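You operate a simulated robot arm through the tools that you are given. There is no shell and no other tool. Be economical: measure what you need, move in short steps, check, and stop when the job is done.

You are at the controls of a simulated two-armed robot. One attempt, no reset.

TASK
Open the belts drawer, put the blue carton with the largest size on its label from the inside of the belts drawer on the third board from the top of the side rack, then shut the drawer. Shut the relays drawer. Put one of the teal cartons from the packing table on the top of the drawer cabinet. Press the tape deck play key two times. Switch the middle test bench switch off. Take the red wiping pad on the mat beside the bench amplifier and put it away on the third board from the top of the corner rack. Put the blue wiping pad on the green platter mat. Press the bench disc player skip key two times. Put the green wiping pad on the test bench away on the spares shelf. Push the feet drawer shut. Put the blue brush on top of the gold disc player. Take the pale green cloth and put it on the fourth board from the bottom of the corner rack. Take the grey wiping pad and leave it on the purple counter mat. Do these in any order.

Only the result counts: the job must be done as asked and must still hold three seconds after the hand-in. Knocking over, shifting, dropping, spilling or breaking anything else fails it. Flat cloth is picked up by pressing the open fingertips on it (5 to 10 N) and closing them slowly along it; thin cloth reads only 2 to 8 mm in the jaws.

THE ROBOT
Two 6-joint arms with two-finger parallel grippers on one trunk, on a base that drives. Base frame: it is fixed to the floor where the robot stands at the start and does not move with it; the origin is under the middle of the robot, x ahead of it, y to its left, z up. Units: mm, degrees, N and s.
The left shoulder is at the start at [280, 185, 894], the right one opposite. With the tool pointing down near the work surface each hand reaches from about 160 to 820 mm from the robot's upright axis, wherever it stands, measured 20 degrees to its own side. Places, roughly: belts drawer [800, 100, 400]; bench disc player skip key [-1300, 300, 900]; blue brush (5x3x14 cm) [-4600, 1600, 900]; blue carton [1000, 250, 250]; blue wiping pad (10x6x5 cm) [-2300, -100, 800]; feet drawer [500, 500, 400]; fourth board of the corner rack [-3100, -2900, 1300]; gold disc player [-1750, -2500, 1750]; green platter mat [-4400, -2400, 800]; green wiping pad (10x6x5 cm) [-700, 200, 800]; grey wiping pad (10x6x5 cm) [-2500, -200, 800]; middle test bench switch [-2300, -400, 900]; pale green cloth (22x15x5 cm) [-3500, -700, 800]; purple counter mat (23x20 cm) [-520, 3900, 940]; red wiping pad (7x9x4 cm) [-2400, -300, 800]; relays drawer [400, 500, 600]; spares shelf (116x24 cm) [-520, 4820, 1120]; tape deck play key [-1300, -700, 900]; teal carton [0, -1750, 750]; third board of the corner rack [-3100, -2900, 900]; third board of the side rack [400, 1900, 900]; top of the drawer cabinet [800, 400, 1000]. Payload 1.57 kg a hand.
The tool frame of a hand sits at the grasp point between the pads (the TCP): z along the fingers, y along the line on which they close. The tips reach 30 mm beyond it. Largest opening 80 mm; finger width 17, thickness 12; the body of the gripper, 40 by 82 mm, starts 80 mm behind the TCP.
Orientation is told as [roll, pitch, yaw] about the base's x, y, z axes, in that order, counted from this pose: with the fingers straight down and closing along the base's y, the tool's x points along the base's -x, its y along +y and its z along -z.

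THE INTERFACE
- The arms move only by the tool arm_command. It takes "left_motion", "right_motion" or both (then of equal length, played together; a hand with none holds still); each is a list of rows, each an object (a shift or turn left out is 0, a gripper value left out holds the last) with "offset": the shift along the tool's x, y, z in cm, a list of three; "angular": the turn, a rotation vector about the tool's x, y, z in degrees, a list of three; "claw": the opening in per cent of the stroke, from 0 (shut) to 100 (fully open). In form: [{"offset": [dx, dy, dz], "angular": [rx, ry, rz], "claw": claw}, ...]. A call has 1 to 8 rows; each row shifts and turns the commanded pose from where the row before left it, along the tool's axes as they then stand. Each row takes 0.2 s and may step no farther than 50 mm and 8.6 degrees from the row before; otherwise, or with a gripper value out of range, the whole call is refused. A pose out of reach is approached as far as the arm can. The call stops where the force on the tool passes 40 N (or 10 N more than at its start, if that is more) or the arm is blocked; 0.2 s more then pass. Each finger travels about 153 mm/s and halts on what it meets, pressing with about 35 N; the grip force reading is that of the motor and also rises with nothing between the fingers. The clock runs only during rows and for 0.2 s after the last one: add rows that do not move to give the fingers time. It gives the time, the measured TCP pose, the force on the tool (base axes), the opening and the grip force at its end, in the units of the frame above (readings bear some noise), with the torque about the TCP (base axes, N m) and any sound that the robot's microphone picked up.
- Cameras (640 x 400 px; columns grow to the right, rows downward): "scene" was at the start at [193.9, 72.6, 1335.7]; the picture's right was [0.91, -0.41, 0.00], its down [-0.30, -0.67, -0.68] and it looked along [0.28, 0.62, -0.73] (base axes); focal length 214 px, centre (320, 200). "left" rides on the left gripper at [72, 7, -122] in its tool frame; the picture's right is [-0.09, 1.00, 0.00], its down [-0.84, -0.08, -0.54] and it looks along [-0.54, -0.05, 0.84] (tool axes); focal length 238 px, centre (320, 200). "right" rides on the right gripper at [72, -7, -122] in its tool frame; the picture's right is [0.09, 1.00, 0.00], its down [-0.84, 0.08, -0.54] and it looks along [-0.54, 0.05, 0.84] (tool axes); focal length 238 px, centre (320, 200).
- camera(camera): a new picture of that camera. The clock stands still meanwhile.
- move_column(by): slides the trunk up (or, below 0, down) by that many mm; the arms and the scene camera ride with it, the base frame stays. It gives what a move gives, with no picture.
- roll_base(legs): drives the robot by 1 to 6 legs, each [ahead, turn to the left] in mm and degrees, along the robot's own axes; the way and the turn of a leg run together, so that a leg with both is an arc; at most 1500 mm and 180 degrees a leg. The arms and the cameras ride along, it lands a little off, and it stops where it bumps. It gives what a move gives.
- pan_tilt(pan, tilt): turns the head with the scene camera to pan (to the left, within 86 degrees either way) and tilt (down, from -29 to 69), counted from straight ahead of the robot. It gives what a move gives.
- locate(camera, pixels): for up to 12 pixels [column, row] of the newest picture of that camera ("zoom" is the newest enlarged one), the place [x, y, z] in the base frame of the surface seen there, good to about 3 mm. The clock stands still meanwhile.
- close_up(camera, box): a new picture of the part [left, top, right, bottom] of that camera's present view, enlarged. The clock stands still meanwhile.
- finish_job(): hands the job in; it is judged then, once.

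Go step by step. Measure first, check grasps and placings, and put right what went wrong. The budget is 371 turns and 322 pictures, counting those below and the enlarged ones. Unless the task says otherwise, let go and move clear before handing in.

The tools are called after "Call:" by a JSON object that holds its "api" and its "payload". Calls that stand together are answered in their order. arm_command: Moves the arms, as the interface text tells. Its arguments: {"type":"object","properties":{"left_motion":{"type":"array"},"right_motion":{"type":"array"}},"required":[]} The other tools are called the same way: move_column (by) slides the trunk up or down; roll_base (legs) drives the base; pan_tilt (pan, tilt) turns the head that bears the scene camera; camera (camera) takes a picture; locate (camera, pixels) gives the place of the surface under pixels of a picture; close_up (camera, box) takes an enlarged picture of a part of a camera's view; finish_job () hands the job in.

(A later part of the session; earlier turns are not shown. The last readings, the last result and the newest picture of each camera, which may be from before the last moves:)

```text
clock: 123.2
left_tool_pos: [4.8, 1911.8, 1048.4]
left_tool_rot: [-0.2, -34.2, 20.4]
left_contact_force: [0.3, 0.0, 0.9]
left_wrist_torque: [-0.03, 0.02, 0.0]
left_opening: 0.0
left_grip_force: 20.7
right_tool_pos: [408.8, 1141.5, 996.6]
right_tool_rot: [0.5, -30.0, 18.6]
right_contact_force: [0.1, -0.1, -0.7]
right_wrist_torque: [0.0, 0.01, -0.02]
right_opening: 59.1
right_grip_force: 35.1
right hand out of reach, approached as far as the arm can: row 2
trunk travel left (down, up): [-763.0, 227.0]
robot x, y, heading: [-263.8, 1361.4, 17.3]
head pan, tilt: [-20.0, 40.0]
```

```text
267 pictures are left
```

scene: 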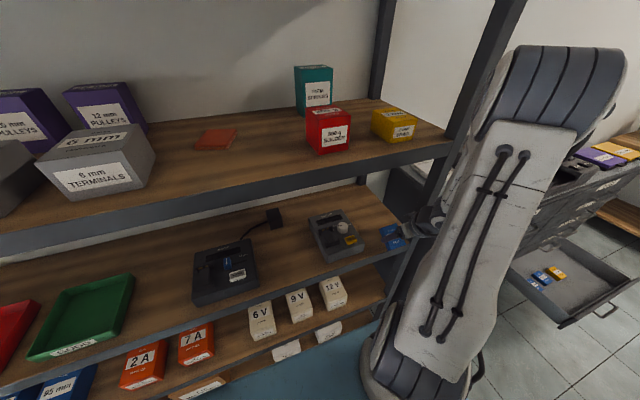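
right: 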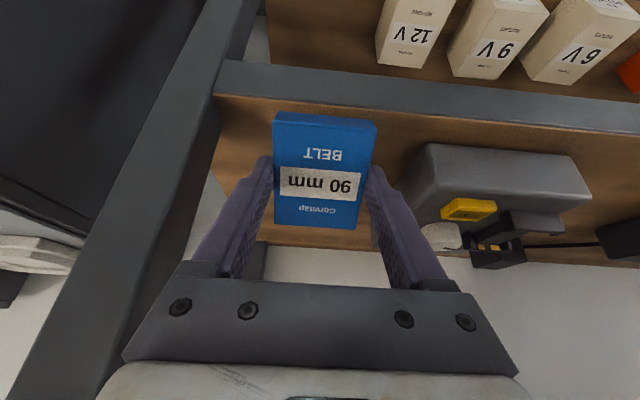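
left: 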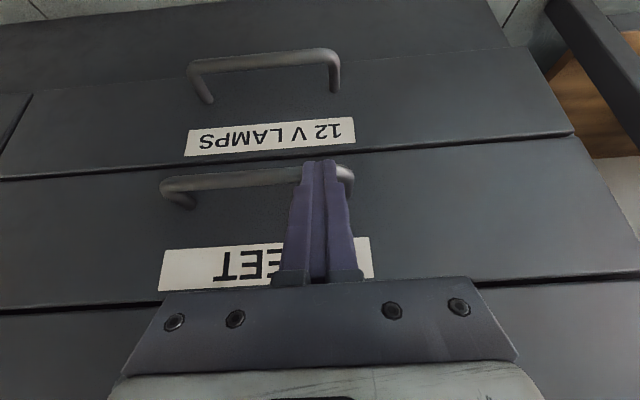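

Call:
{"api": "arm_command", "payload": {"right_motion": [{"offset": [-3.5, 0.3, 2.0]}, {"offset": [-3.5, 0.3, 2.0]}, {"offset": [0.75, 0, 1.3]}, {}]}}

Call:
{"api": "camera", "payload": {"camera": "right"}}

```text
clock: 124.2
left_tool_pos: [3.2, 1912.2, 1050.0]
left_tool_rot: [-0.1, -34.2, 20.5]
left_contact_force: [0.7, 0.0, -0.8]
left_wrist_torque: [-0.03, -0.01, 0.01]
left_opening: 0.0
left_grip_force: 21.2
right_tool_pos: [484.5, 1174.6, 980.6]
right_tool_rot: [0.4, -30.1, 18.7]
right_contact_force: [-0.4, 0.4, -0.1]
right_wrist_torque: [-0.01, 0.02, 0.02]
right_opening: 58.6
right_grip_force: 34.9
trunk travel left (down, up): [-763.0, 227.0]
robot x, y, heading: [-257.7, 1358.1, 17.2]
head pan, tilt: [-20.0, 40.0]
```

```text
266 pictures are left
```

right: 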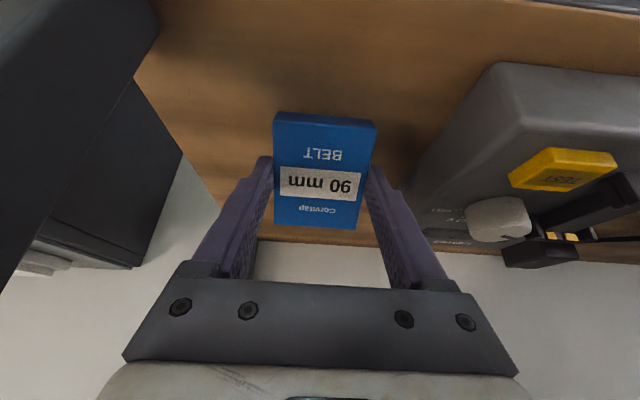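

Call:
{"api": "arm_command", "payload": {"right_motion": [{"offset": [0.25, -1, 0.43]}, {"offset": [0.25, 0, 0.43]}, {"offset": [0.25, 0, 0.43]}, {"offset": [0.25, 0, 0.43]}, {"offset": [0.25, 0, 0.43]}]}}

Call:
{"api": "camera", "payload": {"camera": "right"}}

```text
clock: 125.5
left_tool_pos: [2.7, 1914.2, 1050.8]
left_tool_rot: [-0.1, -34.3, 20.5]
left_contact_force: [0.2, -0.3, -0.8]
left_wrist_torque: [-0.02, -0.02, -0.03]
left_opening: 0.2
left_grip_force: 21.5
right_tool_pos: [488.9, 1165.0, 959.2]
right_tool_rot: [0.3, -30.6, 18.8]
right_contact_force: [9.2, 1.7, 27.6]
right_wrist_torque: [-0.15, 0.04, 0.05]
right_opening: 58.9
right_grip_force: 35.3
trunk travel left (down, up): [-763.0, 227.0]
robot x, y, heading: [-260.7, 1357.9, 17.2]
head pan, tilt: [-20.0, 40.0]
```

```text
265 pictures are left
```

right: 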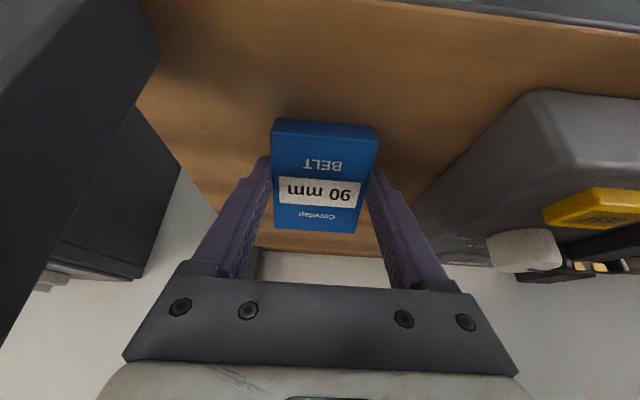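

Call:
{"api": "arm_command", "payload": {"right_motion": [{"offset": [0.15, 0, 0.26]}, {"claw": 75}, {}, {"claw": 80}, {}]}}

Call:
{"api": "camera", "payload": {"camera": "right"}}

```text
clock: 126.7
left_tool_pos: [4.1, 1912.8, 1049.2]
left_tool_rot: [-0.2, -34.1, 20.5]
left_contact_force: [-0.2, -0.2, -0.3]
left_wrist_torque: [-0.02, -0.01, 0.0]
left_opening: 0.1
left_grip_force: 21.2
right_tool_pos: [487.5, 1164.3, 952.8]
right_tool_rot: [0.5, -29.9, 18.6]
right_contact_force: [-0.2, 0.1, -0.4]
right_wrist_torque: [0.03, -0.02, 0.01]
right_opening: 64.0
right_grip_force: 0.0
trunk travel left (down, up): [-763.0, 227.0]
robot x, y, heading: [-265.1, 1364.4, 17.3]
head pan, tilt: [-20.0, 40.0]
```

```text
264 pictures are left
```

right: 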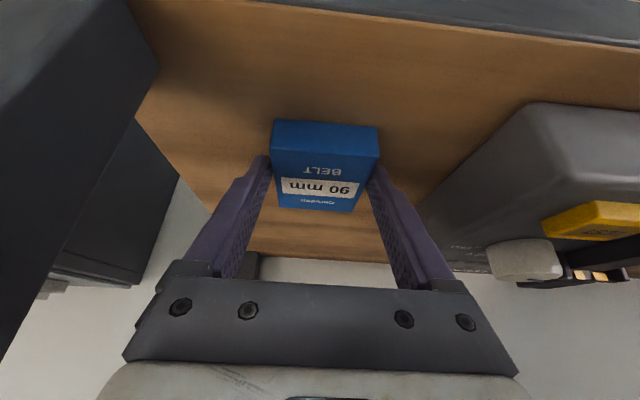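

Call:
{"api": "arm_command", "payload": {"right_motion": [{"claw": 88}, {"offset": [0, 0, -3]}, {"offset": [2, 0, -4]}, {"offset": [4, 0, -2.37]}, {"offset": [4, 0, -2.37]}, {"offset": [4, 0, -2.37]}, {"offset": [4, 0, -2.37]}]}}

Call:
{"api": "camera", "payload": {"camera": "scene"}}

```text
clock: 128.2
left_tool_pos: [2.4, 1912.7, 1048.2]
left_tool_rot: [-0.1, -34.2, 20.5]
left_contact_force: [0.2, -0.4, -1.0]
left_wrist_torque: [-0.01, 0.0, 0.02]
left_opening: 0.0
left_grip_force: 21.3
right_tool_pos: [264.5, 1079.9, 1007.6]
right_tool_rot: [0.5, -30.0, 18.7]
right_contact_force: [-0.5, -0.1, 0.1]
right_wrist_torque: [0.01, 0.02, -0.01]
right_opening: 70.2
right_grip_force: 0.0
right hand out of reach, approached as far as the arm can: row 7
trunk travel left (down, up): [-763.0, 227.0]
robot x, y, heading: [-264.1, 1360.4, 17.3]
head pan, tilt: [-20.0, 40.0]
```

```text
263 pictures are left
```

scene: 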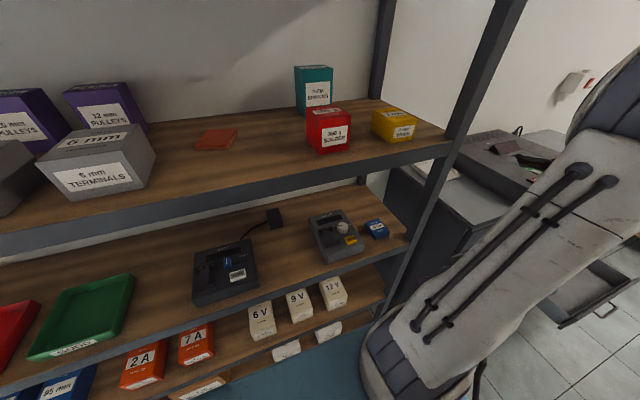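

Call:
{"api": "roll_base", "payload": {"legs": [[-200, 0], [0, -92], [1181, 0], [0, 91.5]]}}

Call:
{"api": "pan_tilt", "payload": {"pan": -25, "tilt": 50}}

Call:
{"api": "camera", "payload": {"camera": "scene"}}

```text
clock: 141.0
left_tool_pos: [455.1, 108.3, 1049.2]
left_tool_rot: [-0.2, -34.3, -48.3]
left_contact_force: [0.4, -0.3, -0.5]
left_wrist_torque: [-0.01, -0.01, -0.02]
left_opening: 0.0
left_grip_force: 20.9
right_tool_pos: [-227.0, -436.5, 1008.2]
right_tool_rot: [0.6, -30.1, -50.2]
right_contact_force: [-0.1, 0.4, -0.4]
right_wrist_torque: [-0.01, 0.05, -0.01]
right_opening: 70.7
right_grip_force: 0.1
trunk travel left (down, up): [-763.0, 227.0]
robot x, y, heading: [-153.3, 158.8, -51.7]
head pan, tilt: [-20.0, 40.0]
stopped in leg 4: the robot was blocked; the commanded pose is now the measured one
```

```text
clock: 141.7
left_tool_pos: [455.8, 107.8, 1051.2]
left_tool_rot: [-0.1, -34.3, -48.3]
left_contact_force: [-0.3, 0.1, 1.0]
left_wrist_torque: [0.01, -0.06, 0.03]
left_opening: 0.0
left_grip_force: 21.2
right_tool_pos: [-227.0, -436.1, 1007.9]
right_tool_rot: [0.5, -30.0, -50.2]
right_contact_force: [-0.1, 0.9, -0.7]
right_wrist_torque: [0.01, 0.0, -0.01]
right_opening: 70.1
right_grip_force: 0.1
trunk travel left (down, up): [-763.0, 227.0]
robot x, y, heading: [-154.3, 158.0, -51.6]
head pan, tilt: [-25.0, 50.0]
```

```text
262 pictures are left
```

scene: 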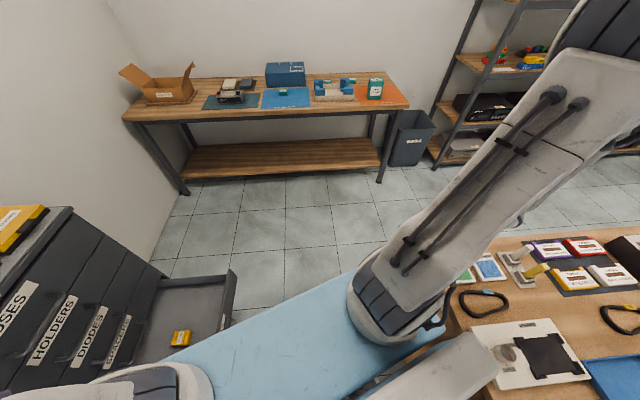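

Call:
{"api": "roll_base", "payload": {"legs": [[0, -18.3], [826, 0], [0, 84.7]]}}

Call:
{"api": "pan_tilt", "payload": {"pan": 25, "tilt": 50}}

Call:
{"api": "camera", "payload": {"camera": "scene"}}

```text
clock: 150.7
left_tool_pos: [408.2, -71.0, 1049.6]
left_tool_rot: [-0.1, -34.4, 18.6]
left_contact_force: [0.5, -0.3, -0.3]
left_wrist_torque: [-0.03, 0.0, 0.0]
left_opening: 0.1
left_grip_force: 21.5
right_tool_pos: [642.3, -910.2, 1007.8]
right_tool_rot: [0.6, -30.0, 16.7]
right_contact_force: [0.1, -0.9, 0.4]
right_wrist_torque: [-0.01, -0.01, 0.0]
right_opening: 70.3
right_grip_force: 0.1
trunk travel left (down, up): [-763.0, 227.0]
robot x, y, heading: [121.0, -614.2, 15.2]
head pan, tilt: [-25.0, 50.0]
```

```text
clock: 151.9
left_tool_pos: [408.5, -70.5, 1049.0]
left_tool_rot: [-0.1, -34.2, 18.7]
left_contact_force: [-0.6, 0.0, 0.3]
left_wrist_torque: [0.0, 0.0, -0.03]
left_opening: 0.0
left_grip_force: 21.1
right_tool_pos: [642.4, -910.0, 1006.7]
right_tool_rot: [0.6, -30.0, 16.8]
right_contact_force: [-0.2, 0.3, -0.5]
right_wrist_torque: [0.03, 0.0, -0.01]
right_opening: 70.3
right_grip_force: 0.0
trunk travel left (down, up): [-763.0, 227.0]
robot x, y, heading: [124.1, -613.5, 15.1]
head pan, tilt: [25.0, 50.0]
```

```text
261 pictures are left
```

scene: 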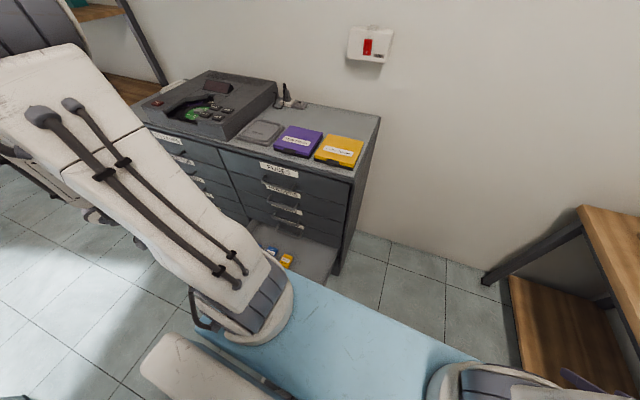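

Call:
{"api": "roll_base", "payload": {"legs": [[-130, 0]]}}

Call:
{"api": "move_column", "payload": {"by": -350}}

Call:
{"api": "camera", "payload": {"camera": "left"}}

```text
clock: 153.0
left_tool_pos: [356.5, -98.5, 1050.5]
left_tool_rot: [-0.2, -34.4, 17.5]
left_contact_force: [-0.3, 0.3, 0.6]
left_wrist_torque: [0.01, 0.02, 0.02]
left_opening: 0.0
left_grip_force: 21.0
right_tool_pos: [575.1, -946.5, 1007.4]
right_tool_rot: [0.9, -30.0, 15.5]
right_contact_force: [0.4, -0.6, -0.9]
right_wrist_torque: [0.0, -0.01, -0.01]
right_opening: 70.6
right_grip_force: 0.1
trunk travel left (down, up): [-763.0, 227.0]
robot x, y, heading: [63.8, -641.3, 13.8]
head pan, tilt: [25.0, 50.0]
stopped in leg 1: the robot was blocked; the commanded pose is now the measured one
```

```text
clock: 156.4
left_tool_pos: [355.5, -98.3, 698.2]
left_tool_rot: [-0.1, -34.3, 17.7]
left_contact_force: [-0.2, 0.0, -0.1]
left_wrist_torque: [-0.03, 0.0, 0.0]
left_opening: 0.0
left_grip_force: 21.1
right_tool_pos: [574.9, -946.6, 657.5]
right_tool_rot: [0.9, -30.0, 15.6]
right_contact_force: [-0.2, 0.5, -0.2]
right_wrist_torque: [-0.03, 0.0, 0.0]
right_opening: 70.6
right_grip_force: 0.1
trunk travel left (down, up): [-413.0, 577.0]
robot x, y, heading: [58.9, -638.2, 14.0]
head pan, tilt: [25.0, 50.0]
```

```text
260 pictures are left
```

left: 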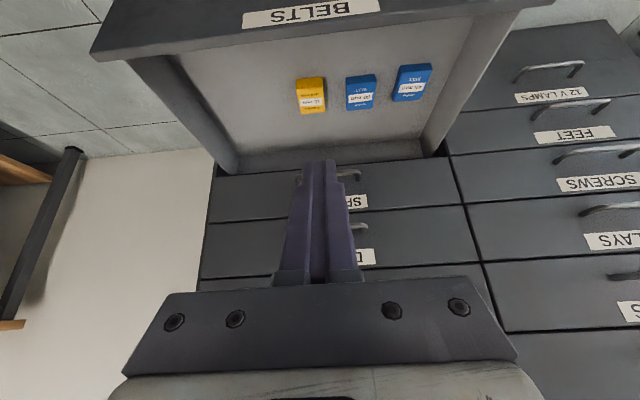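

Call:
{"api": "locate", "payload": {"camera": "left", "pixels": [[310, 12], [250, 35], [420, 20], [160, 45], [310, 42]]}}

```text
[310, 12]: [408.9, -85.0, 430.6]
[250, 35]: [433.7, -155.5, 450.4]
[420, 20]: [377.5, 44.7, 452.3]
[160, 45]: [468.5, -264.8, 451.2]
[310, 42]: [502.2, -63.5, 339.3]
```

Call:
{"api": "arm_command", "payload": {"left_motion": [{"offset": [3.2, 0, -2.25]}, {}]}}

Call:
{"api": "move_column", "payload": {"by": -298}}

Call:
{"api": "camera", "payload": {"camera": "left"}}

```text
clock: 157.0
left_tool_pos: [317.0, -111.2, 699.1]
left_tool_rot: [-0.2, -34.3, 17.5]
left_contact_force: [0.1, 0.0, -0.2]
left_wrist_torque: [0.03, -0.02, -0.01]
left_opening: 0.0
left_grip_force: 21.5
right_tool_pos: [575.9, -945.8, 658.6]
right_tool_rot: [0.9, -30.0, 15.6]
right_contact_force: [0.2, 0.9, -0.1]
right_wrist_torque: [0.0, 0.04, -0.02]
right_opening: 70.4
right_grip_force: 0.1
trunk travel left (down, up): [-413.0, 577.0]
robot x, y, heading: [62.7, -638.3, 14.1]
head pan, tilt: [25.0, 50.0]
```

```text
clock: 160.0
left_tool_pos: [317.3, -111.7, 402.9]
left_tool_rot: [-0.1, -34.2, 17.5]
left_contact_force: [0.0, 0.1, -0.5]
left_wrist_torque: [-0.02, 0.01, 0.0]
left_opening: 0.0
left_grip_force: 21.4
right_tool_pos: [574.7, -946.7, 360.4]
right_tool_rot: [0.9, -30.0, 15.5]
right_contact_force: [-0.5, 1.0, 0.2]
right_wrist_torque: [0.01, 0.01, -0.01]
right_opening: 70.6
right_grip_force: 0.1
trunk travel left (down, up): [-115.0, 875.0]
robot x, y, heading: [61.5, -636.2, 13.9]
head pan, tilt: [25.0, 50.0]
```

```text
259 pictures are left
```

left: 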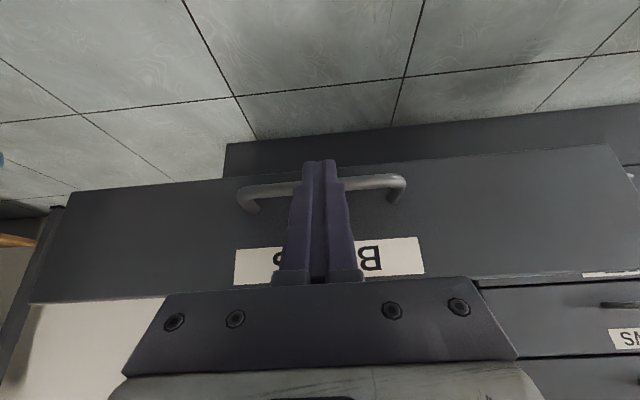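

Call:
{"api": "arm_command", "payload": {"left_motion": [{"offset": [1.15, 0, 1.64]}, {"offset": [-3.28, 0, 2.3]}, {"offset": [-3.28, 0, 2.3]}, {"offset": [-3.28, 0, 2.3]}, {"offset": [-3.28, 0, 2.3]}, {"offset": [-3.28, 0, 2.3]}, {"offset": [-3.28, 0, 2.3]}, {"offset": [-3.28, 0, 2.3]}]}}

Call:
{"api": "camera", "payload": {"camera": "left"}}

```text
clock: 161.8
left_tool_pos: [585.8, -26.5, 378.4]
left_tool_rot: [-0.1, -34.4, 17.6]
left_contact_force: [-0.2, 0.3, 0.1]
left_wrist_torque: [0.0, 0.03, 0.0]
left_opening: 0.0
left_grip_force: 21.5
right_tool_pos: [576.3, -947.6, 360.4]
right_tool_rot: [0.8, -30.0, 15.6]
right_contact_force: [-0.3, 0.0, 0.3]
right_wrist_torque: [0.04, 0.02, 0.04]
right_opening: 70.4
right_grip_force: 0.1
trunk travel left (down, up): [-115.0, 875.0]
robot x, y, heading: [63.0, -640.9, 14.0]
head pan, tilt: [25.0, 50.0]
```

```text
258 pictures are left
```

left: 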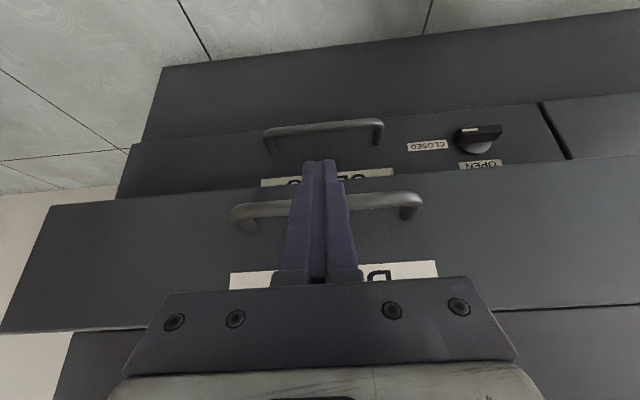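

Call:
{"api": "arm_command", "payload": {"left_motion": [{"offset": [-3.28, 0, 2.3]}, {"offset": [-1.2, 0, 0.85]}, {"offset": [-0.82, 0, 0.57]}, {"offset": [-0.82, 0, 0.57]}, {"offset": [-0.82, 0, 0.57]}, {"offset": [-0.82, 0, 0.57]}]}}

Call:
{"api": "camera", "payload": {"camera": "left"}}

Call:
{"api": "locate", "payload": {"camera": "left", "pixels": [[480, 120], [480, 150], [480, 265], [450, 290], [520, 190]]}}

```text
clock: 163.2
left_tool_pos: [667.8, -0.3, 371.4]
left_tool_rot: [-0.4, -33.5, 17.9]
left_contact_force: [-0.2, 0.4, -0.3]
left_wrist_torque: [0.02, 0.01, -0.01]
left_opening: 0.2
left_grip_force: 21.3
right_tool_pos: [575.9, -945.4, 359.3]
right_tool_rot: [0.9, -30.1, 15.6]
right_contact_force: [-0.1, 0.6, 0.6]
right_wrist_torque: [-0.02, 0.0, 0.0]
right_opening: 70.6
right_grip_force: 0.0
trunk travel left (down, up): [-115.0, 875.0]
robot x, y, heading: [60.1, -635.5, 13.9]
head pan, tilt: [25.0, 50.0]
stopped in row 6 (left hand): the force on the tool passed its limit at 79 N (the readings are from after the stop); the commanded pose is now the measured one
```

```text
257 pictures are left
```

left: 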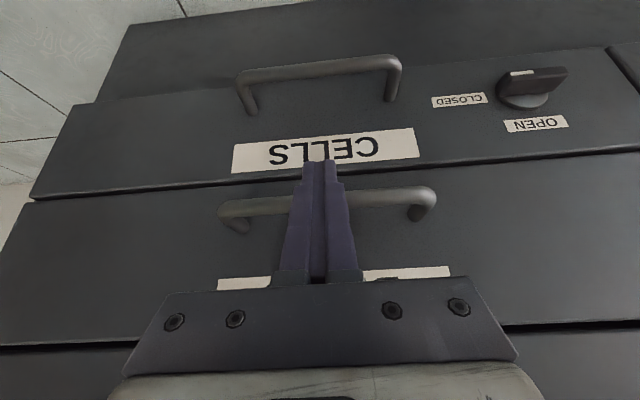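

```text
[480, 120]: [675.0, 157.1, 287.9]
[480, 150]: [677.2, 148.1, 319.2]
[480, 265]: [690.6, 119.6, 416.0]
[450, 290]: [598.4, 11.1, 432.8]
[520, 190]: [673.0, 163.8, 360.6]
```

Call:
{"api": "arm_command", "payload": {"left_motion": [{"offset": [3.28, 0, -2.3]}, {"offset": [3.28, 0, -2.3]}, {"offset": [3.28, 0, -2.3]}, {"offset": [3.28, 0, -2.3]}, {"offset": [3.28, 0, -2.3]}, {}]}}

Call:
{"api": "move_column", "payload": {"by": 400}}

Call:
{"api": "move_column", "payload": {"by": 250}}

Call:
{"api": "pan_tilt", "payload": {"pan": -86, "tilt": 35}}

Call:
{"api": "camera", "payload": {"camera": "scene"}}

```text
clock: 164.6
left_tool_pos: [476.9, -60.9, 377.8]
left_tool_rot: [-0.4, -33.5, 17.8]
left_contact_force: [0.4, 0.5, 0.1]
left_wrist_torque: [0.01, 0.0, 0.0]
left_opening: 0.0
left_grip_force: 21.1
right_tool_pos: [575.1, -946.1, 360.2]
right_tool_rot: [0.8, -30.1, 15.6]
right_contact_force: [-0.5, 0.0, 0.5]
right_wrist_torque: [0.04, -0.02, -0.01]
right_opening: 70.6
right_grip_force: 0.1
trunk travel left (down, up): [-115.0, 875.0]
robot x, y, heading: [62.0, -637.8, 13.9]
head pan, tilt: [25.0, 50.0]
```

```text
clock: 168.4
left_tool_pos: [477.9, -60.7, 777.9]
left_tool_rot: [-0.3, -33.6, 17.9]
left_contact_force: [0.1, -0.4, 0.0]
left_wrist_torque: [-0.02, -0.01, 0.01]
left_opening: 0.1
left_grip_force: 21.1
right_tool_pos: [575.1, -946.4, 759.5]
right_tool_rot: [0.9, -29.9, 15.5]
right_contact_force: [0.3, -0.8, -0.3]
right_wrist_torque: [-0.02, 0.01, 0.0]
right_opening: 70.3
right_grip_force: 0.1
trunk travel left (down, up): [-515.0, 475.0]
robot x, y, heading: [62.1, -639.1, 13.8]
head pan, tilt: [25.0, 50.0]
```

```text
clock: 171.0
left_tool_pos: [476.9, -60.7, 1026.6]
left_tool_rot: [-0.4, -33.5, 17.9]
left_contact_force: [-0.6, -0.2, -0.4]
left_wrist_torque: [0.0, 0.0, 0.0]
left_opening: 0.0
left_grip_force: 21.6
right_tool_pos: [574.6, -947.0, 1009.1]
right_tool_rot: [0.8, -29.9, 15.6]
right_contact_force: [0.1, 0.0, -0.1]
right_wrist_torque: [-0.01, 0.0, 0.04]
right_opening: 70.4
right_grip_force: 0.1
trunk travel left (down, up): [-765.0, 225.0]
robot x, y, heading: [60.3, -635.9, 13.9]
head pan, tilt: [25.0, 50.0]
```

```text
clock: 172.9
left_tool_pos: [477.6, -60.4, 1025.7]
left_tool_rot: [-0.4, -33.6, 17.9]
left_contact_force: [-0.1, -0.5, -0.6]
left_wrist_torque: [-0.01, 0.01, 0.02]
left_opening: 0.0
left_grip_force: 21.1
right_tool_pos: [575.9, -945.6, 1009.4]
right_tool_rot: [0.8, -30.0, 15.7]
right_contact_force: [0.0, 0.2, 0.4]
right_wrist_torque: [0.0, 0.04, -0.01]
right_opening: 70.5
right_grip_force: 0.1
trunk travel left (down, up): [-765.0, 225.0]
robot x, y, heading: [60.5, -640.1, 13.9]
head pan, tilt: [-85.9, 35.0]
```

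```text
256 pictures are left
```

scene: 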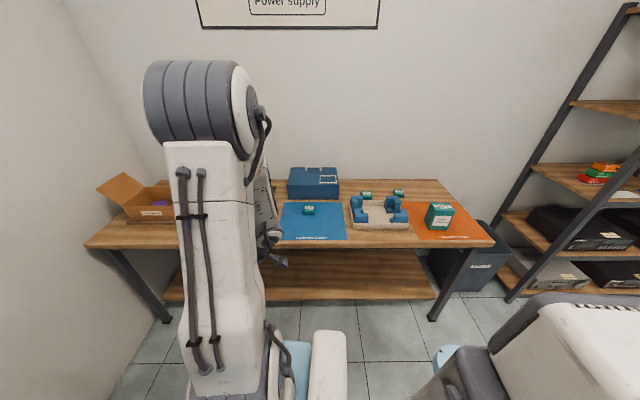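

Call:
{"api": "close_up", "payload": {"camera": "scene", "box": [270, 160, 500, 260]}}

Call:
{"api": "locate", "payload": {"camera": "scene", "pixels": [[438, 215], [309, 209], [366, 194], [398, 193], [438, 204], [490, 243], [285, 245], [430, 228], [320, 235], [100, 247]]}}

```text
2.78 times, centred on (385, 210) of scene
```

zoom: 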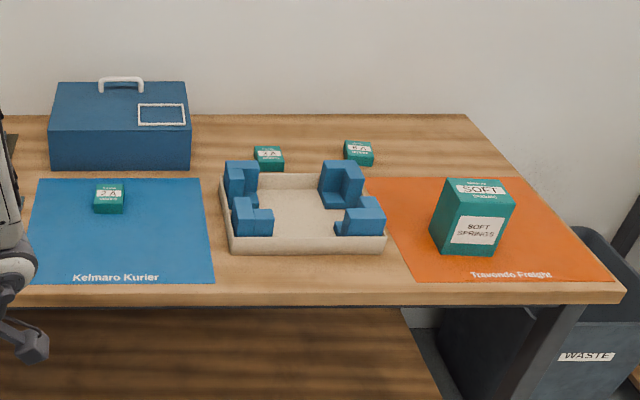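

```text
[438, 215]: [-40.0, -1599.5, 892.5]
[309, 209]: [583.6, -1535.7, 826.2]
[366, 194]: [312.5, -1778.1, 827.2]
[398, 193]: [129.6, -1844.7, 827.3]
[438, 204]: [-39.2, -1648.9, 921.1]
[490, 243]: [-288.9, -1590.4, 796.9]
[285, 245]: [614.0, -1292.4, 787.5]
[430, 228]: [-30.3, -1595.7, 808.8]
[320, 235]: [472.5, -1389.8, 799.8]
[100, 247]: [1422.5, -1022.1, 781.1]
```

Call:
{"api": "arm_command", "payload": {"left_motion": [{"angular": [0, 8.4, 0]}, {"angular": [0, 8.4, 0]}, {"angular": [0, 8.4, 0]}, {"angular": [0, 8.4, 0], "claw": 100}, {"offset": [4, 0, 0]}, {"offset": [4, 0, 0]}, {"offset": [4, 0, 0]}], "right_motion": [{"angular": [0, 7.5, 0]}, {"angular": [0, 7.5, 0]}, {"angular": [0, 7.5, 0]}, {"angular": [0, 7.5, 0], "claw": 100}, {"offset": [0, 0, 0]}, {}, {}]}}

Call:
{"api": "roll_base", "payload": {"legs": [[100, 0], [0, -108], [411, 0], [0, 18]]}}

Call:
{"api": "pan_tilt", "payload": {"pan": 25, "tilt": 45}}

Call:
{"api": "camera", "payload": {"camera": "scene"}}

Call:
{"api": "camera", "payload": {"camera": "left"}}

```text
clock: 174.5
left_tool_pos: [362.9, -98.9, 1025.6]
left_tool_rot: [-0.4, 0.1, 17.6]
left_contact_force: [-0.1, -0.6, 0.1]
left_wrist_torque: [0.0, -0.01, 0.0]
left_opening: 80.1
left_grip_force: 0.0
right_tool_pos: [575.5, -945.5, 1010.1]
right_tool_rot: [0.8, 0.0, 16.0]
right_contact_force: [-0.1, -0.9, 0.0]
right_wrist_torque: [0.03, 0.01, 0.0]
right_opening: 79.8
right_grip_force: 0.0
trunk travel left (down, up): [-765.0, 225.0]
robot x, y, heading: [60.2, -636.6, 13.7]
head pan, tilt: [-85.9, 35.0]
```

```text
clock: 183.4
left_tool_pos: [663.4, -1326.7, 1026.3]
left_tool_rot: [-0.4, 0.2, -72.8]
left_contact_force: [-1.1, -0.8, -0.6]
left_wrist_torque: [0.03, -0.01, 0.01]
left_opening: 80.0
left_grip_force: 0.1
right_tool_pos: [-185.7, -1534.8, 1009.0]
right_tool_rot: [0.8, 0.0, -74.4]
right_contact_force: [0.1, 0.8, -0.2]
right_wrist_torque: [0.0, -0.01, -0.01]
right_opening: 79.9
right_grip_force: 0.0
trunk travel left (down, up): [-765.0, 225.0]
robot x, y, heading: [127.6, -1025.6, -76.4]
head pan, tilt: [-85.9, 35.0]
```

```text
clock: 185.2
left_tool_pos: [664.2, -1328.0, 1027.4]
left_tool_rot: [-0.4, 0.1, -72.8]
left_contact_force: [0.0, 0.1, -0.1]
left_wrist_torque: [0.0, -0.01, 0.0]
left_opening: 80.1
left_grip_force: 0.1
right_tool_pos: [-184.1, -1533.6, 1010.9]
right_tool_rot: [0.8, 0.0, -74.4]
right_contact_force: [0.2, 0.0, 0.0]
right_wrist_torque: [0.0, -0.02, -0.03]
right_opening: 80.0
right_grip_force: 0.1
trunk travel left (down, up): [-765.0, 225.0]
robot x, y, heading: [128.8, -1020.6, -76.5]
head pan, tilt: [25.0, 45.0]
```

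```text
254 pictures are left
```

scene: 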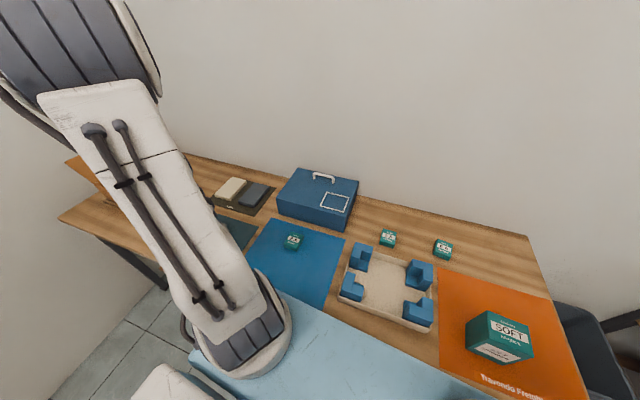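

```text
253 pictures are left
```

left: 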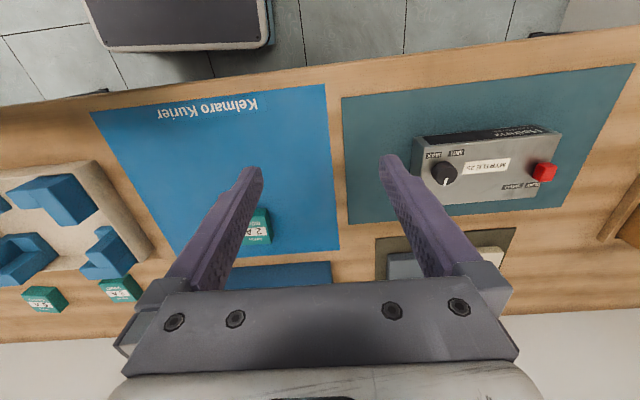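

Call:
{"api": "close_up", "payload": {"camera": "scene", "box": [275, 225, 315, 255]}}

Call:
{"api": "locate", "payload": {"camera": "scene", "pixels": [[294, 239], [265, 265], [282, 238], [305, 240]]}}

Call:
{"api": "locate", "payload": {"camera": "left", "pixels": [[262, 228], [272, 220], [270, 240]]}}

```text
13.33 times, centred on (295, 240) of scene
```

zoom: 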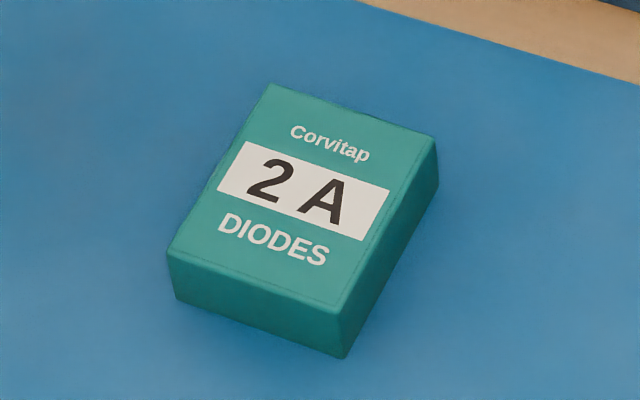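

```text
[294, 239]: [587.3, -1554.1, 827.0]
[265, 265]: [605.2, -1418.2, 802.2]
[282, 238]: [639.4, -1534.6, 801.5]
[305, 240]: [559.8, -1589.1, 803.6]
```

```text
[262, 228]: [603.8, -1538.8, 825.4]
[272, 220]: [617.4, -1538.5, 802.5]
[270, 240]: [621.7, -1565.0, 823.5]
```

Call:
{"api": "locate", "payload": {"camera": "zoom", "pixels": [[275, 90], [430, 145], [340, 308], [172, 250], [290, 205]]}}

```text
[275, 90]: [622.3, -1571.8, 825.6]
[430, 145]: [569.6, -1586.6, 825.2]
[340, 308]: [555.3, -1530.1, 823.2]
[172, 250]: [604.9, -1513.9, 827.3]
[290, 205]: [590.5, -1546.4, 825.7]
```

Call:
{"api": "arm_command", "payload": {"left_motion": [{"offset": [-3.83, -2.78, 0], "angular": [0, 0, 1.5]}, {"offset": [-3.83, -2.78, 0]}, {"offset": [-3.83, -2.78, 0]}, {"offset": [-3.83, -2.78, 0]}, {"offset": [-3.83, -2.78, 0]}, {"offset": [0, 0, 5]}, {"offset": [0, 0, 5]}, {}]}}

Call:
{"api": "camera", "payload": {"camera": "left"}}

```text
clock: 187.1
left_tool_pos: [582.3, -1549.0, 927.6]
left_tool_rot: [-0.4, 0.1, -74.2]
left_contact_force: [-0.7, -0.1, -0.4]
left_wrist_torque: [0.03, 0.02, 0.01]
left_opening: 79.9
left_grip_force: 0.1
right_tool_pos: [-185.6, -1533.8, 1009.5]
right_tool_rot: [0.8, -0.1, -74.5]
right_contact_force: [0.8, 0.3, 0.7]
right_wrist_torque: [0.02, 0.0, -0.02]
right_opening: 79.9
right_grip_force: 0.0
trunk travel left (down, up): [-765.0, 225.0]
robot x, y, heading: [125.1, -1025.5, -76.3]
head pan, tilt: [25.0, 45.0]
```

```text
251 pictures are left
```

left: 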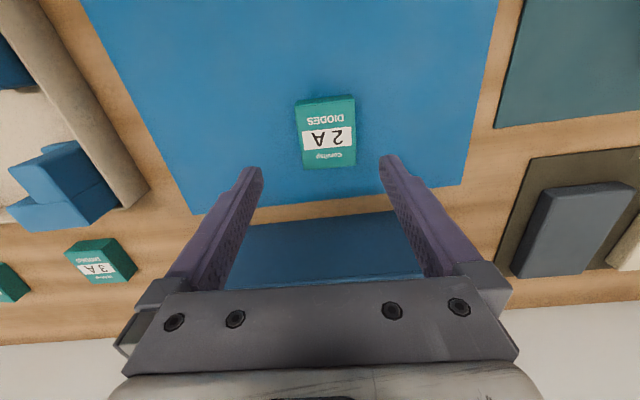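

Call:
{"api": "arm_command", "payload": {"left_motion": [{"offset": [0, 0.6, 3]}, {"offset": [0, 0, 3]}, {"offset": [0, 0, 3.2]}, {"claw": 0}, {}, {}, {"offset": [0, 0, -4]}]}}

Call:
{"api": "camera", "payload": {"camera": "left"}}

```text
clock: 188.7
left_tool_pos: [588.4, -1549.9, 876.8]
left_tool_rot: [-0.4, 0.1, -74.2]
left_contact_force: [-0.2, 0.1, -0.4]
left_wrist_torque: [0.01, 0.02, -0.01]
left_opening: 53.9
left_grip_force: 35.0
right_tool_pos: [-184.4, -1534.2, 1009.6]
right_tool_rot: [0.8, 0.1, -74.3]
right_contact_force: [-0.5, -0.1, 0.5]
right_wrist_torque: [0.02, -0.01, 0.0]
right_opening: 79.9
right_grip_force: 0.0
trunk travel left (down, up): [-765.0, 225.0]
robot x, y, heading: [126.6, -1022.7, -76.5]
head pan, tilt: [25.0, 45.0]
```

```text
250 pictures are left
```

left: 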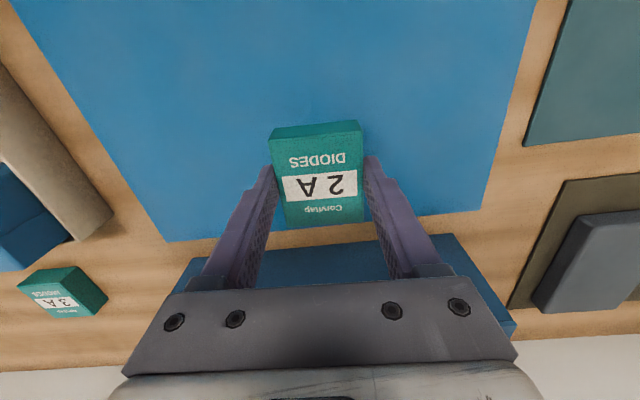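

Call:
{"api": "arm_command", "payload": {"left_motion": [{"offset": [0, 0, -4]}, {"offset": [0, 0, -5]}, {"offset": [4, 0, -2]}, {"offset": [4.5, 0, 0]}, {"offset": [4.5, 0, 0]}, {"offset": [4.5, 0, 0]}]}}

Call:
{"api": "move_column", "payload": {"by": 150}}

Call:
{"api": "pan_tilt", "payload": {"pan": -86, "tilt": 45}}

Call:
{"api": "camera", "payload": {"camera": "scene"}}

```text
clock: 190.1
left_tool_pos: [564.7, -1396.4, 991.0]
left_tool_rot: [-0.4, 0.3, -74.3]
left_contact_force: [0.5, 0.7, -0.1]
left_wrist_torque: [-0.01, -0.01, 0.01]
left_opening: 53.8
left_grip_force: 34.7
left hand out of reach, approached as far as the arm can: row 6
right_tool_pos: [-185.2, -1534.5, 1010.0]
right_tool_rot: [0.8, 0.0, -74.4]
right_contact_force: [-0.1, -0.4, 0.0]
right_wrist_torque: [-0.01, -0.01, 0.01]
right_opening: 80.1
right_grip_force: 0.1
trunk travel left (down, up): [-765.0, 225.0]
robot x, y, heading: [124.5, -1020.7, -76.4]
head pan, tilt: [25.0, 45.0]
```

```text
clock: 191.8
left_tool_pos: [564.9, -1397.9, 1140.0]
left_tool_rot: [-0.5, 0.2, -74.3]
left_contact_force: [0.0, -0.2, -1.1]
left_wrist_torque: [0.02, 0.0, 0.0]
left_opening: 53.7
left_grip_force: 35.2
right_tool_pos: [-184.9, -1533.3, 1160.8]
right_tool_rot: [0.7, 0.0, -74.3]
right_contact_force: [1.4, 0.5, 0.3]
right_wrist_torque: [-0.03, 0.01, 0.0]
right_opening: 80.2
right_grip_force: 0.0
trunk travel left (down, up): [-915.0, 75.0]
robot x, y, heading: [128.3, -1022.0, -76.5]
head pan, tilt: [25.0, 45.0]
```

```text
clock: 193.7
left_tool_pos: [564.9, -1397.6, 1141.6]
left_tool_rot: [-0.4, 0.2, -74.3]
left_contact_force: [-0.4, 0.2, 0.3]
left_wrist_torque: [0.02, -0.03, -0.01]
left_opening: 53.5
left_grip_force: 35.3
right_tool_pos: [-185.9, -1533.7, 1160.3]
right_tool_rot: [0.8, -0.1, -74.4]
right_contact_force: [0.1, 0.2, 0.2]
right_wrist_torque: [-0.04, 0.02, -0.01]
right_opening: 80.1
right_grip_force: 0.0
trunk travel left (down, up): [-915.0, 75.0]
robot x, y, heading: [126.1, -1025.1, -76.2]
head pan, tilt: [-85.9, 45.0]
```

```text
249 pictures are left
```

scene: 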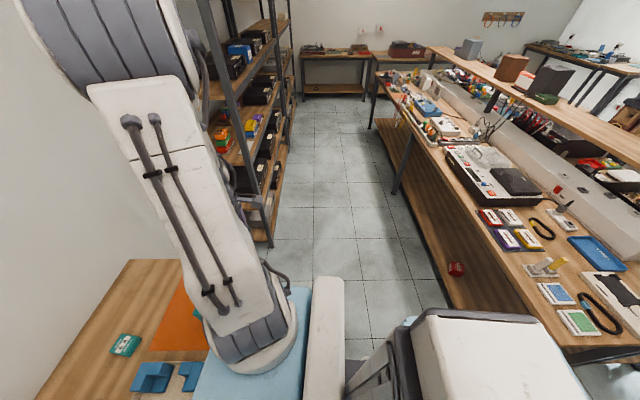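

Call:
{"api": "locate", "payload": {"camera": "scene", "pixels": [[568, 368], [620, 356], [500, 250], [400, 195], [455, 160], [490, 165], [430, 85], [270, 245], [290, 105], [370, 125], [330, 95], [460, 270]]}}

```text
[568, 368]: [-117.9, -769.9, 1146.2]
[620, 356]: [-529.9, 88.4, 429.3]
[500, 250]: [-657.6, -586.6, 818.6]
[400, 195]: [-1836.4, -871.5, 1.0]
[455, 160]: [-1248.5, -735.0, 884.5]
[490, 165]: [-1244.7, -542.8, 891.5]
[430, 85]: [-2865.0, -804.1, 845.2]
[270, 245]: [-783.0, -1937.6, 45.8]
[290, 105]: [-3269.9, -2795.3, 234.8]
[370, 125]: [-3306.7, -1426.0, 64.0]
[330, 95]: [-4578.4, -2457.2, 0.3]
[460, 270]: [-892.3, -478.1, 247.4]
```

Call:
{"api": "roll_base", "payload": {"legs": [[-80, 0], [0, 127.5], [540, 0], [0, -36.6]]}}

Call:
{"api": "pan_tilt", "payload": {"pan": 15, "tilt": 50}}

Call:
{"api": "camera", "payload": {"camera": "scene"}}

```text
clock: 204.5
left_tool_pos: [804.0, -70.3, 1140.4]
left_tool_rot: [-0.4, 0.3, 17.6]
left_contact_force: [-0.8, -0.5, -0.3]
left_wrist_torque: [0.0, 0.02, -0.02]
left_opening: 53.6
left_grip_force: 35.0
right_tool_pos: [964.4, -815.1, 1159.4]
right_tool_rot: [0.8, 0.0, 17.3]
right_contact_force: [-0.6, -0.8, 0.3]
right_wrist_torque: [0.0, 0.04, 0.02]
right_opening: 79.9
right_grip_force: 0.1
trunk travel left (down, up): [-915.0, 75.0]
robot x, y, heading: [445.8, -519.4, 15.3]
head pan, tilt: [-85.9, 45.0]
```

```text
clock: 206.3
left_tool_pos: [804.1, -70.4, 1140.7]
left_tool_rot: [-0.4, 0.3, 17.5]
left_contact_force: [-0.3, 0.7, -0.7]
left_wrist_torque: [-0.04, 0.0, -0.02]
left_opening: 53.6
left_grip_force: 34.9
right_tool_pos: [963.7, -817.2, 1159.5]
right_tool_rot: [0.8, 0.0, 17.5]
right_contact_force: [-1.0, 0.3, 0.4]
right_wrist_torque: [-0.02, 0.0, 0.02]
right_opening: 79.7
right_grip_force: 0.0
trunk travel left (down, up): [-915.0, 75.0]
robot x, y, heading: [441.0, -518.5, 15.4]
head pan, tilt: [15.0, 50.0]
```

```text
248 pictures are left
```

scene: 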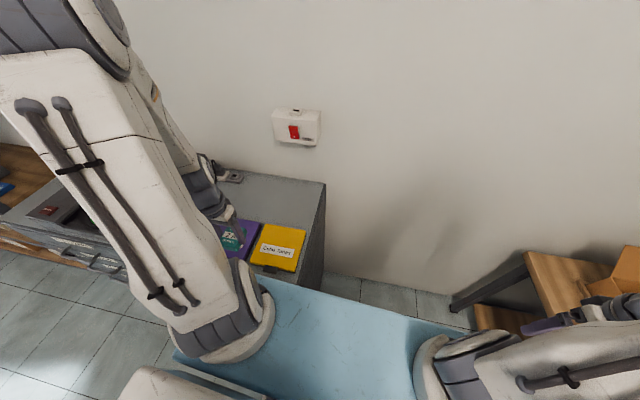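

Call:
{"api": "locate", "payload": {"camera": "scene", "pixels": [[290, 200], [300, 220], [270, 205], [260, 222], [325, 185], [270, 250], [250, 195], [305, 215]]}}

Call:
{"api": "camera", "payload": {"camera": "left"}}

```text
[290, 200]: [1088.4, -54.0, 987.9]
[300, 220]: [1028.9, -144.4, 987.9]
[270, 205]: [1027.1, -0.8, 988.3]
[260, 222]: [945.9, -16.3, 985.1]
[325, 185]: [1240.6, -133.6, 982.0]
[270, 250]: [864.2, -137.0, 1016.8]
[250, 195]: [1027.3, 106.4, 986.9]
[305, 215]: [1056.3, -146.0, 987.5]
```

```text
247 pictures are left
```

left: 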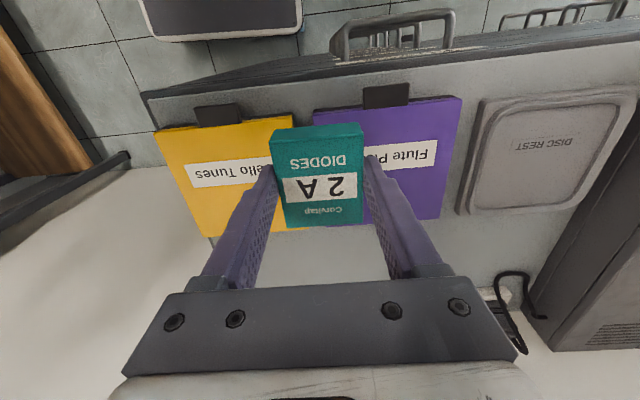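

Call:
{"api": "arm_command", "payload": {"left_motion": [{"offset": [-4.3, -1.36, 0]}, {"offset": [-4.3, -1.36, 0]}, {"offset": [-4.3, -1.36, 0]}, {"offset": [-4.3, -1.36, 0]}, {"offset": [-4.3, -1.36, 0]}, {"offset": [0, 0, 4]}, {"offset": [0, 0, 4]}, {}]}}

Call:
{"api": "camera", "payload": {"camera": "left"}}

```text
clock: 208.1
left_tool_pos: [1030.6, -69.9, 1059.3]
left_tool_rot: [-0.4, 0.2, 17.4]
left_contact_force: [0.4, -0.3, -0.1]
left_wrist_torque: [0.01, 0.03, 0.0]
left_opening: 53.6
left_grip_force: 34.9
right_tool_pos: [964.0, -816.4, 1159.7]
right_tool_rot: [0.8, 0.1, 17.4]
right_contact_force: [0.1, -0.9, 0.0]
right_wrist_torque: [-0.03, 0.0, 0.01]
right_opening: 80.1
right_grip_force: 0.0
trunk travel left (down, up): [-915.0, 75.0]
robot x, y, heading: [446.3, -519.7, 15.2]
head pan, tilt: [15.0, 50.0]
```

```text
246 pictures are left
```

left: 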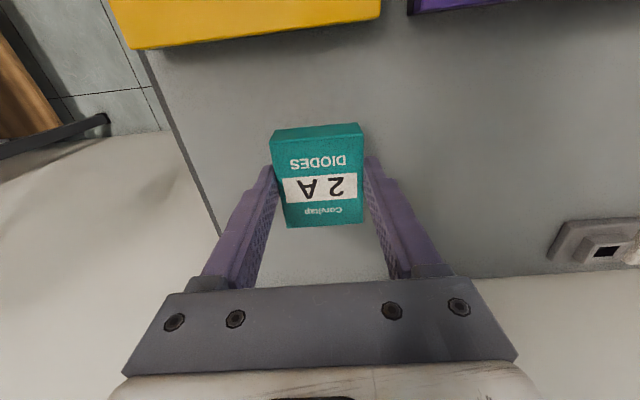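

Call:
{"api": "arm_command", "payload": {"left_motion": [{"offset": [0, 0, 2.5]}, {"offset": [0, 0, 0.6]}, {"offset": [0, 0, 0.3]}, {"offset": [0, 0, 0.2]}, {}]}}

```text
clock: 209.3
left_tool_pos: [1030.3, -70.0, 1024.3]
left_tool_rot: [-0.4, 0.2, 17.5]
left_contact_force: [-0.6, -0.1, 0.0]
left_wrist_torque: [0.01, 0.03, -0.04]
left_opening: 53.9
left_grip_force: 34.9
right_tool_pos: [965.1, -815.8, 1159.2]
right_tool_rot: [0.7, 0.1, 17.4]
right_contact_force: [0.8, 0.2, 0.5]
right_wrist_torque: [0.0, -0.01, 0.02]
right_opening: 80.0
right_grip_force: 0.1
trunk travel left (down, up): [-915.0, 75.0]
robot x, y, heading: [442.2, -521.7, 15.1]
head pan, tilt: [15.0, 50.0]
```

Call:
{"api": "arm_command", "payload": {"left_motion": [{"offset": [0, 0, 0.3]}, {"offset": [0, 0, 0.2]}, {"claw": 72}, {"claw": 90}, {}, {"offset": [0, 0, -4]}, {"offset": [0, 0, -5]}, {"offset": [5, 0, 0]}]}}

Call:
{"api": "camera", "payload": {"camera": "left"}}

```text
clock: 211.1
left_tool_pos: [982.8, -84.5, 1112.9]
left_tool_rot: [-0.5, 0.1, 17.5]
left_contact_force: [0.6, -0.3, 0.3]
left_wrist_torque: [-0.01, 0.06, 0.02]
left_opening: 72.2
left_grip_force: 0.0
right_tool_pos: [964.7, -815.8, 1158.8]
right_tool_rot: [0.8, -0.1, 17.4]
right_contact_force: [-0.3, -0.3, 0.5]
right_wrist_torque: [0.01, 0.01, -0.02]
right_opening: 79.9
right_grip_force: 0.0
trunk travel left (down, up): [-915.0, 75.0]
robot x, y, heading: [441.5, -515.3, 15.0]
head pan, tilt: [15.0, 50.0]
```

```text
245 pictures are left
```

left: 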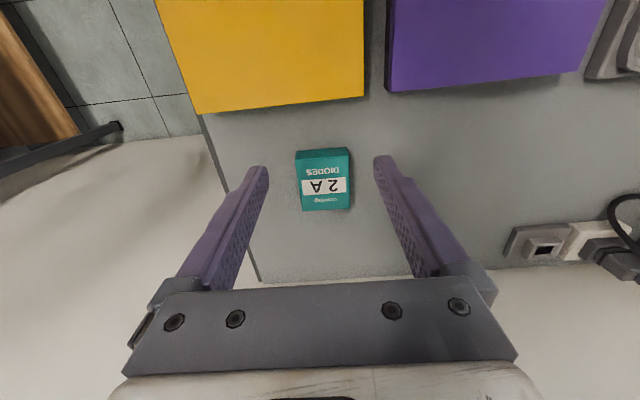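

Call:
{"api": "arm_command", "payload": {"left_motion": [{"offset": [5, 0, 0]}, {"offset": [5, 0, 0]}, {"offset": [5, 0, 0]}, {"offset": [5, 0, 0]}, {}], "right_motion": [{"offset": [3, 4, 0]}, {"offset": [3, 4, 0]}, {"offset": [3, 4, 0]}, {"offset": [0, 4, 0]}, {"offset": [0, 2, 0]}]}}

Call:
{"api": "roll_base", "payload": {"legs": [[-250, 0], [0, -167.4], [800, 0], [740, 0], [0, -102]]}}

Call:
{"api": "pan_tilt", "payload": {"pan": 0, "tilt": 40}}

Call:
{"api": "camera", "payload": {"camera": "scene"}}

```text
clock: 212.3
left_tool_pos: [848.1, -103.1, 1115.6]
left_tool_rot: [-0.5, 0.3, 17.5]
left_contact_force: [0.2, 0.2, 0.4]
left_wrist_torque: [-0.03, 0.01, -0.02]
left_opening: 72.1
left_grip_force: 0.3
left hand out of reach, approached as far as the arm can: row 3, 4
right_tool_pos: [914.0, -773.5, 1219.4]
right_tool_rot: [0.9, 0.0, 17.4]
right_contact_force: [-0.3, -0.3, 0.5]
right_wrist_torque: [0.0, 0.0, 0.01]
right_opening: 79.8
right_grip_force: 0.0
right hand out of reach, approached as far as the arm can: row 1, 2, 3, 4, 5
trunk travel left (down, up): [-915.0, 75.0]
robot x, y, heading: [442.0, -519.5, 15.3]
head pan, tilt: [15.0, 50.0]
```

```text
clock: 232.8
left_tool_pos: [-1580.2, -865.1, 1114.5]
left_tool_rot: [-0.5, 0.3, 106.4]
left_contact_force: [-0.2, -0.4, 0.3]
left_wrist_torque: [-0.03, 0.0, -0.01]
left_opening: 72.0
left_grip_force: 0.0
right_tool_pos: [-907.9, -811.9, 1218.9]
right_tool_rot: [0.9, 0.1, 106.4]
right_contact_force: [0.3, -0.1, -0.7]
right_wrist_torque: [-0.01, -0.02, 0.0]
right_opening: 79.8
right_grip_force: 0.1
trunk travel left (down, up): [-915.0, 75.0]
robot x, y, heading: [-1171.2, -1276.4, 104.2]
head pan, tilt: [15.0, 50.0]
```

```text
clock: 233.6
left_tool_pos: [-1579.4, -865.7, 1114.7]
left_tool_rot: [-0.5, 0.3, 106.3]
left_contact_force: [0.5, 0.1, -0.6]
left_wrist_torque: [-0.01, 0.01, -0.03]
left_opening: 72.2
left_grip_force: 0.1
right_tool_pos: [-909.8, -811.5, 1219.9]
right_tool_rot: [0.9, 0.1, 106.3]
right_contact_force: [0.2, 0.1, 0.2]
right_wrist_torque: [0.0, -0.01, -0.01]
right_opening: 80.0
right_grip_force: 0.0
trunk travel left (down, up): [-915.0, 75.0]
robot x, y, heading: [-1170.3, -1277.6, 104.1]
head pan, tilt: [0.0, 40.0]
```

```text
244 pictures are left
```

scene: 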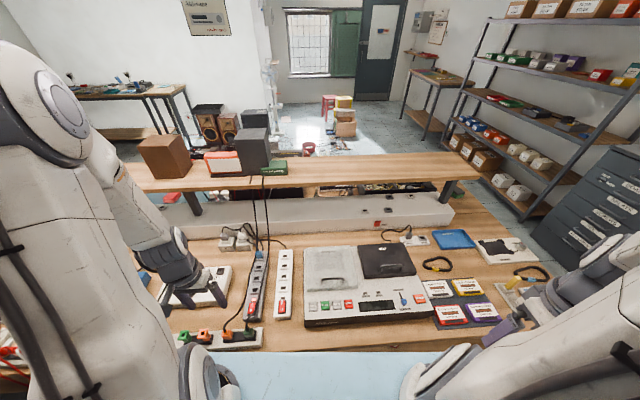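

Call:
{"api": "close_up", "payload": {"camera": "scene", "box": [240, 240, 440, 340]}}

Call:
{"api": "close_up", "payload": {"camera": "scene", "box": [300, 285, 360, 325]}}

```text
3.20 times, centred on (340, 290) of scene
```

zoom: 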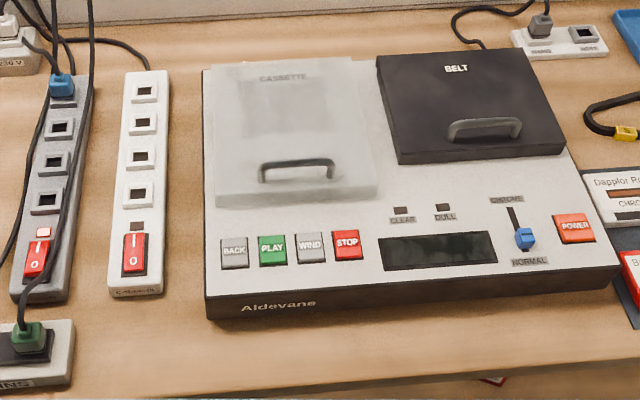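

```text
10.00 times, centred on (330, 305) of scene
```

zoom: 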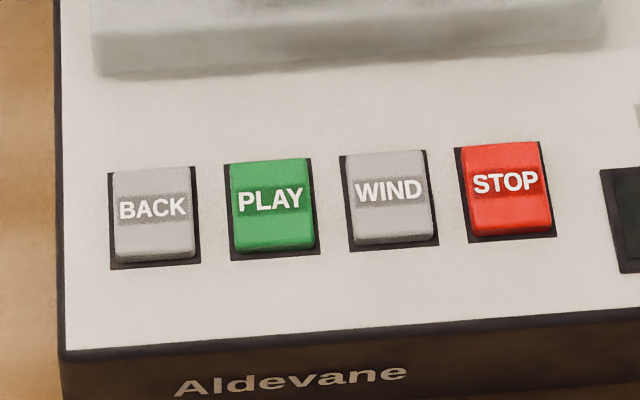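

Call:
{"api": "locate", "payload": {"camera": "zoom", "pixels": [[270, 200], [235, 170], [305, 168], [235, 250], [315, 245], [390, 195], [155, 215], [270, 235], [270, 175]]}}

```text
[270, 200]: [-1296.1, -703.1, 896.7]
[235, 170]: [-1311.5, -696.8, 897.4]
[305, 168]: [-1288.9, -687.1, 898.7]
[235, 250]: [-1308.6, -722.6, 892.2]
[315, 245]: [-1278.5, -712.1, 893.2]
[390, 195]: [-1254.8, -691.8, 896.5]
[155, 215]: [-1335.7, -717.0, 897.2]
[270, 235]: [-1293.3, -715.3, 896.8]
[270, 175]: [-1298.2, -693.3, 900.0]
```

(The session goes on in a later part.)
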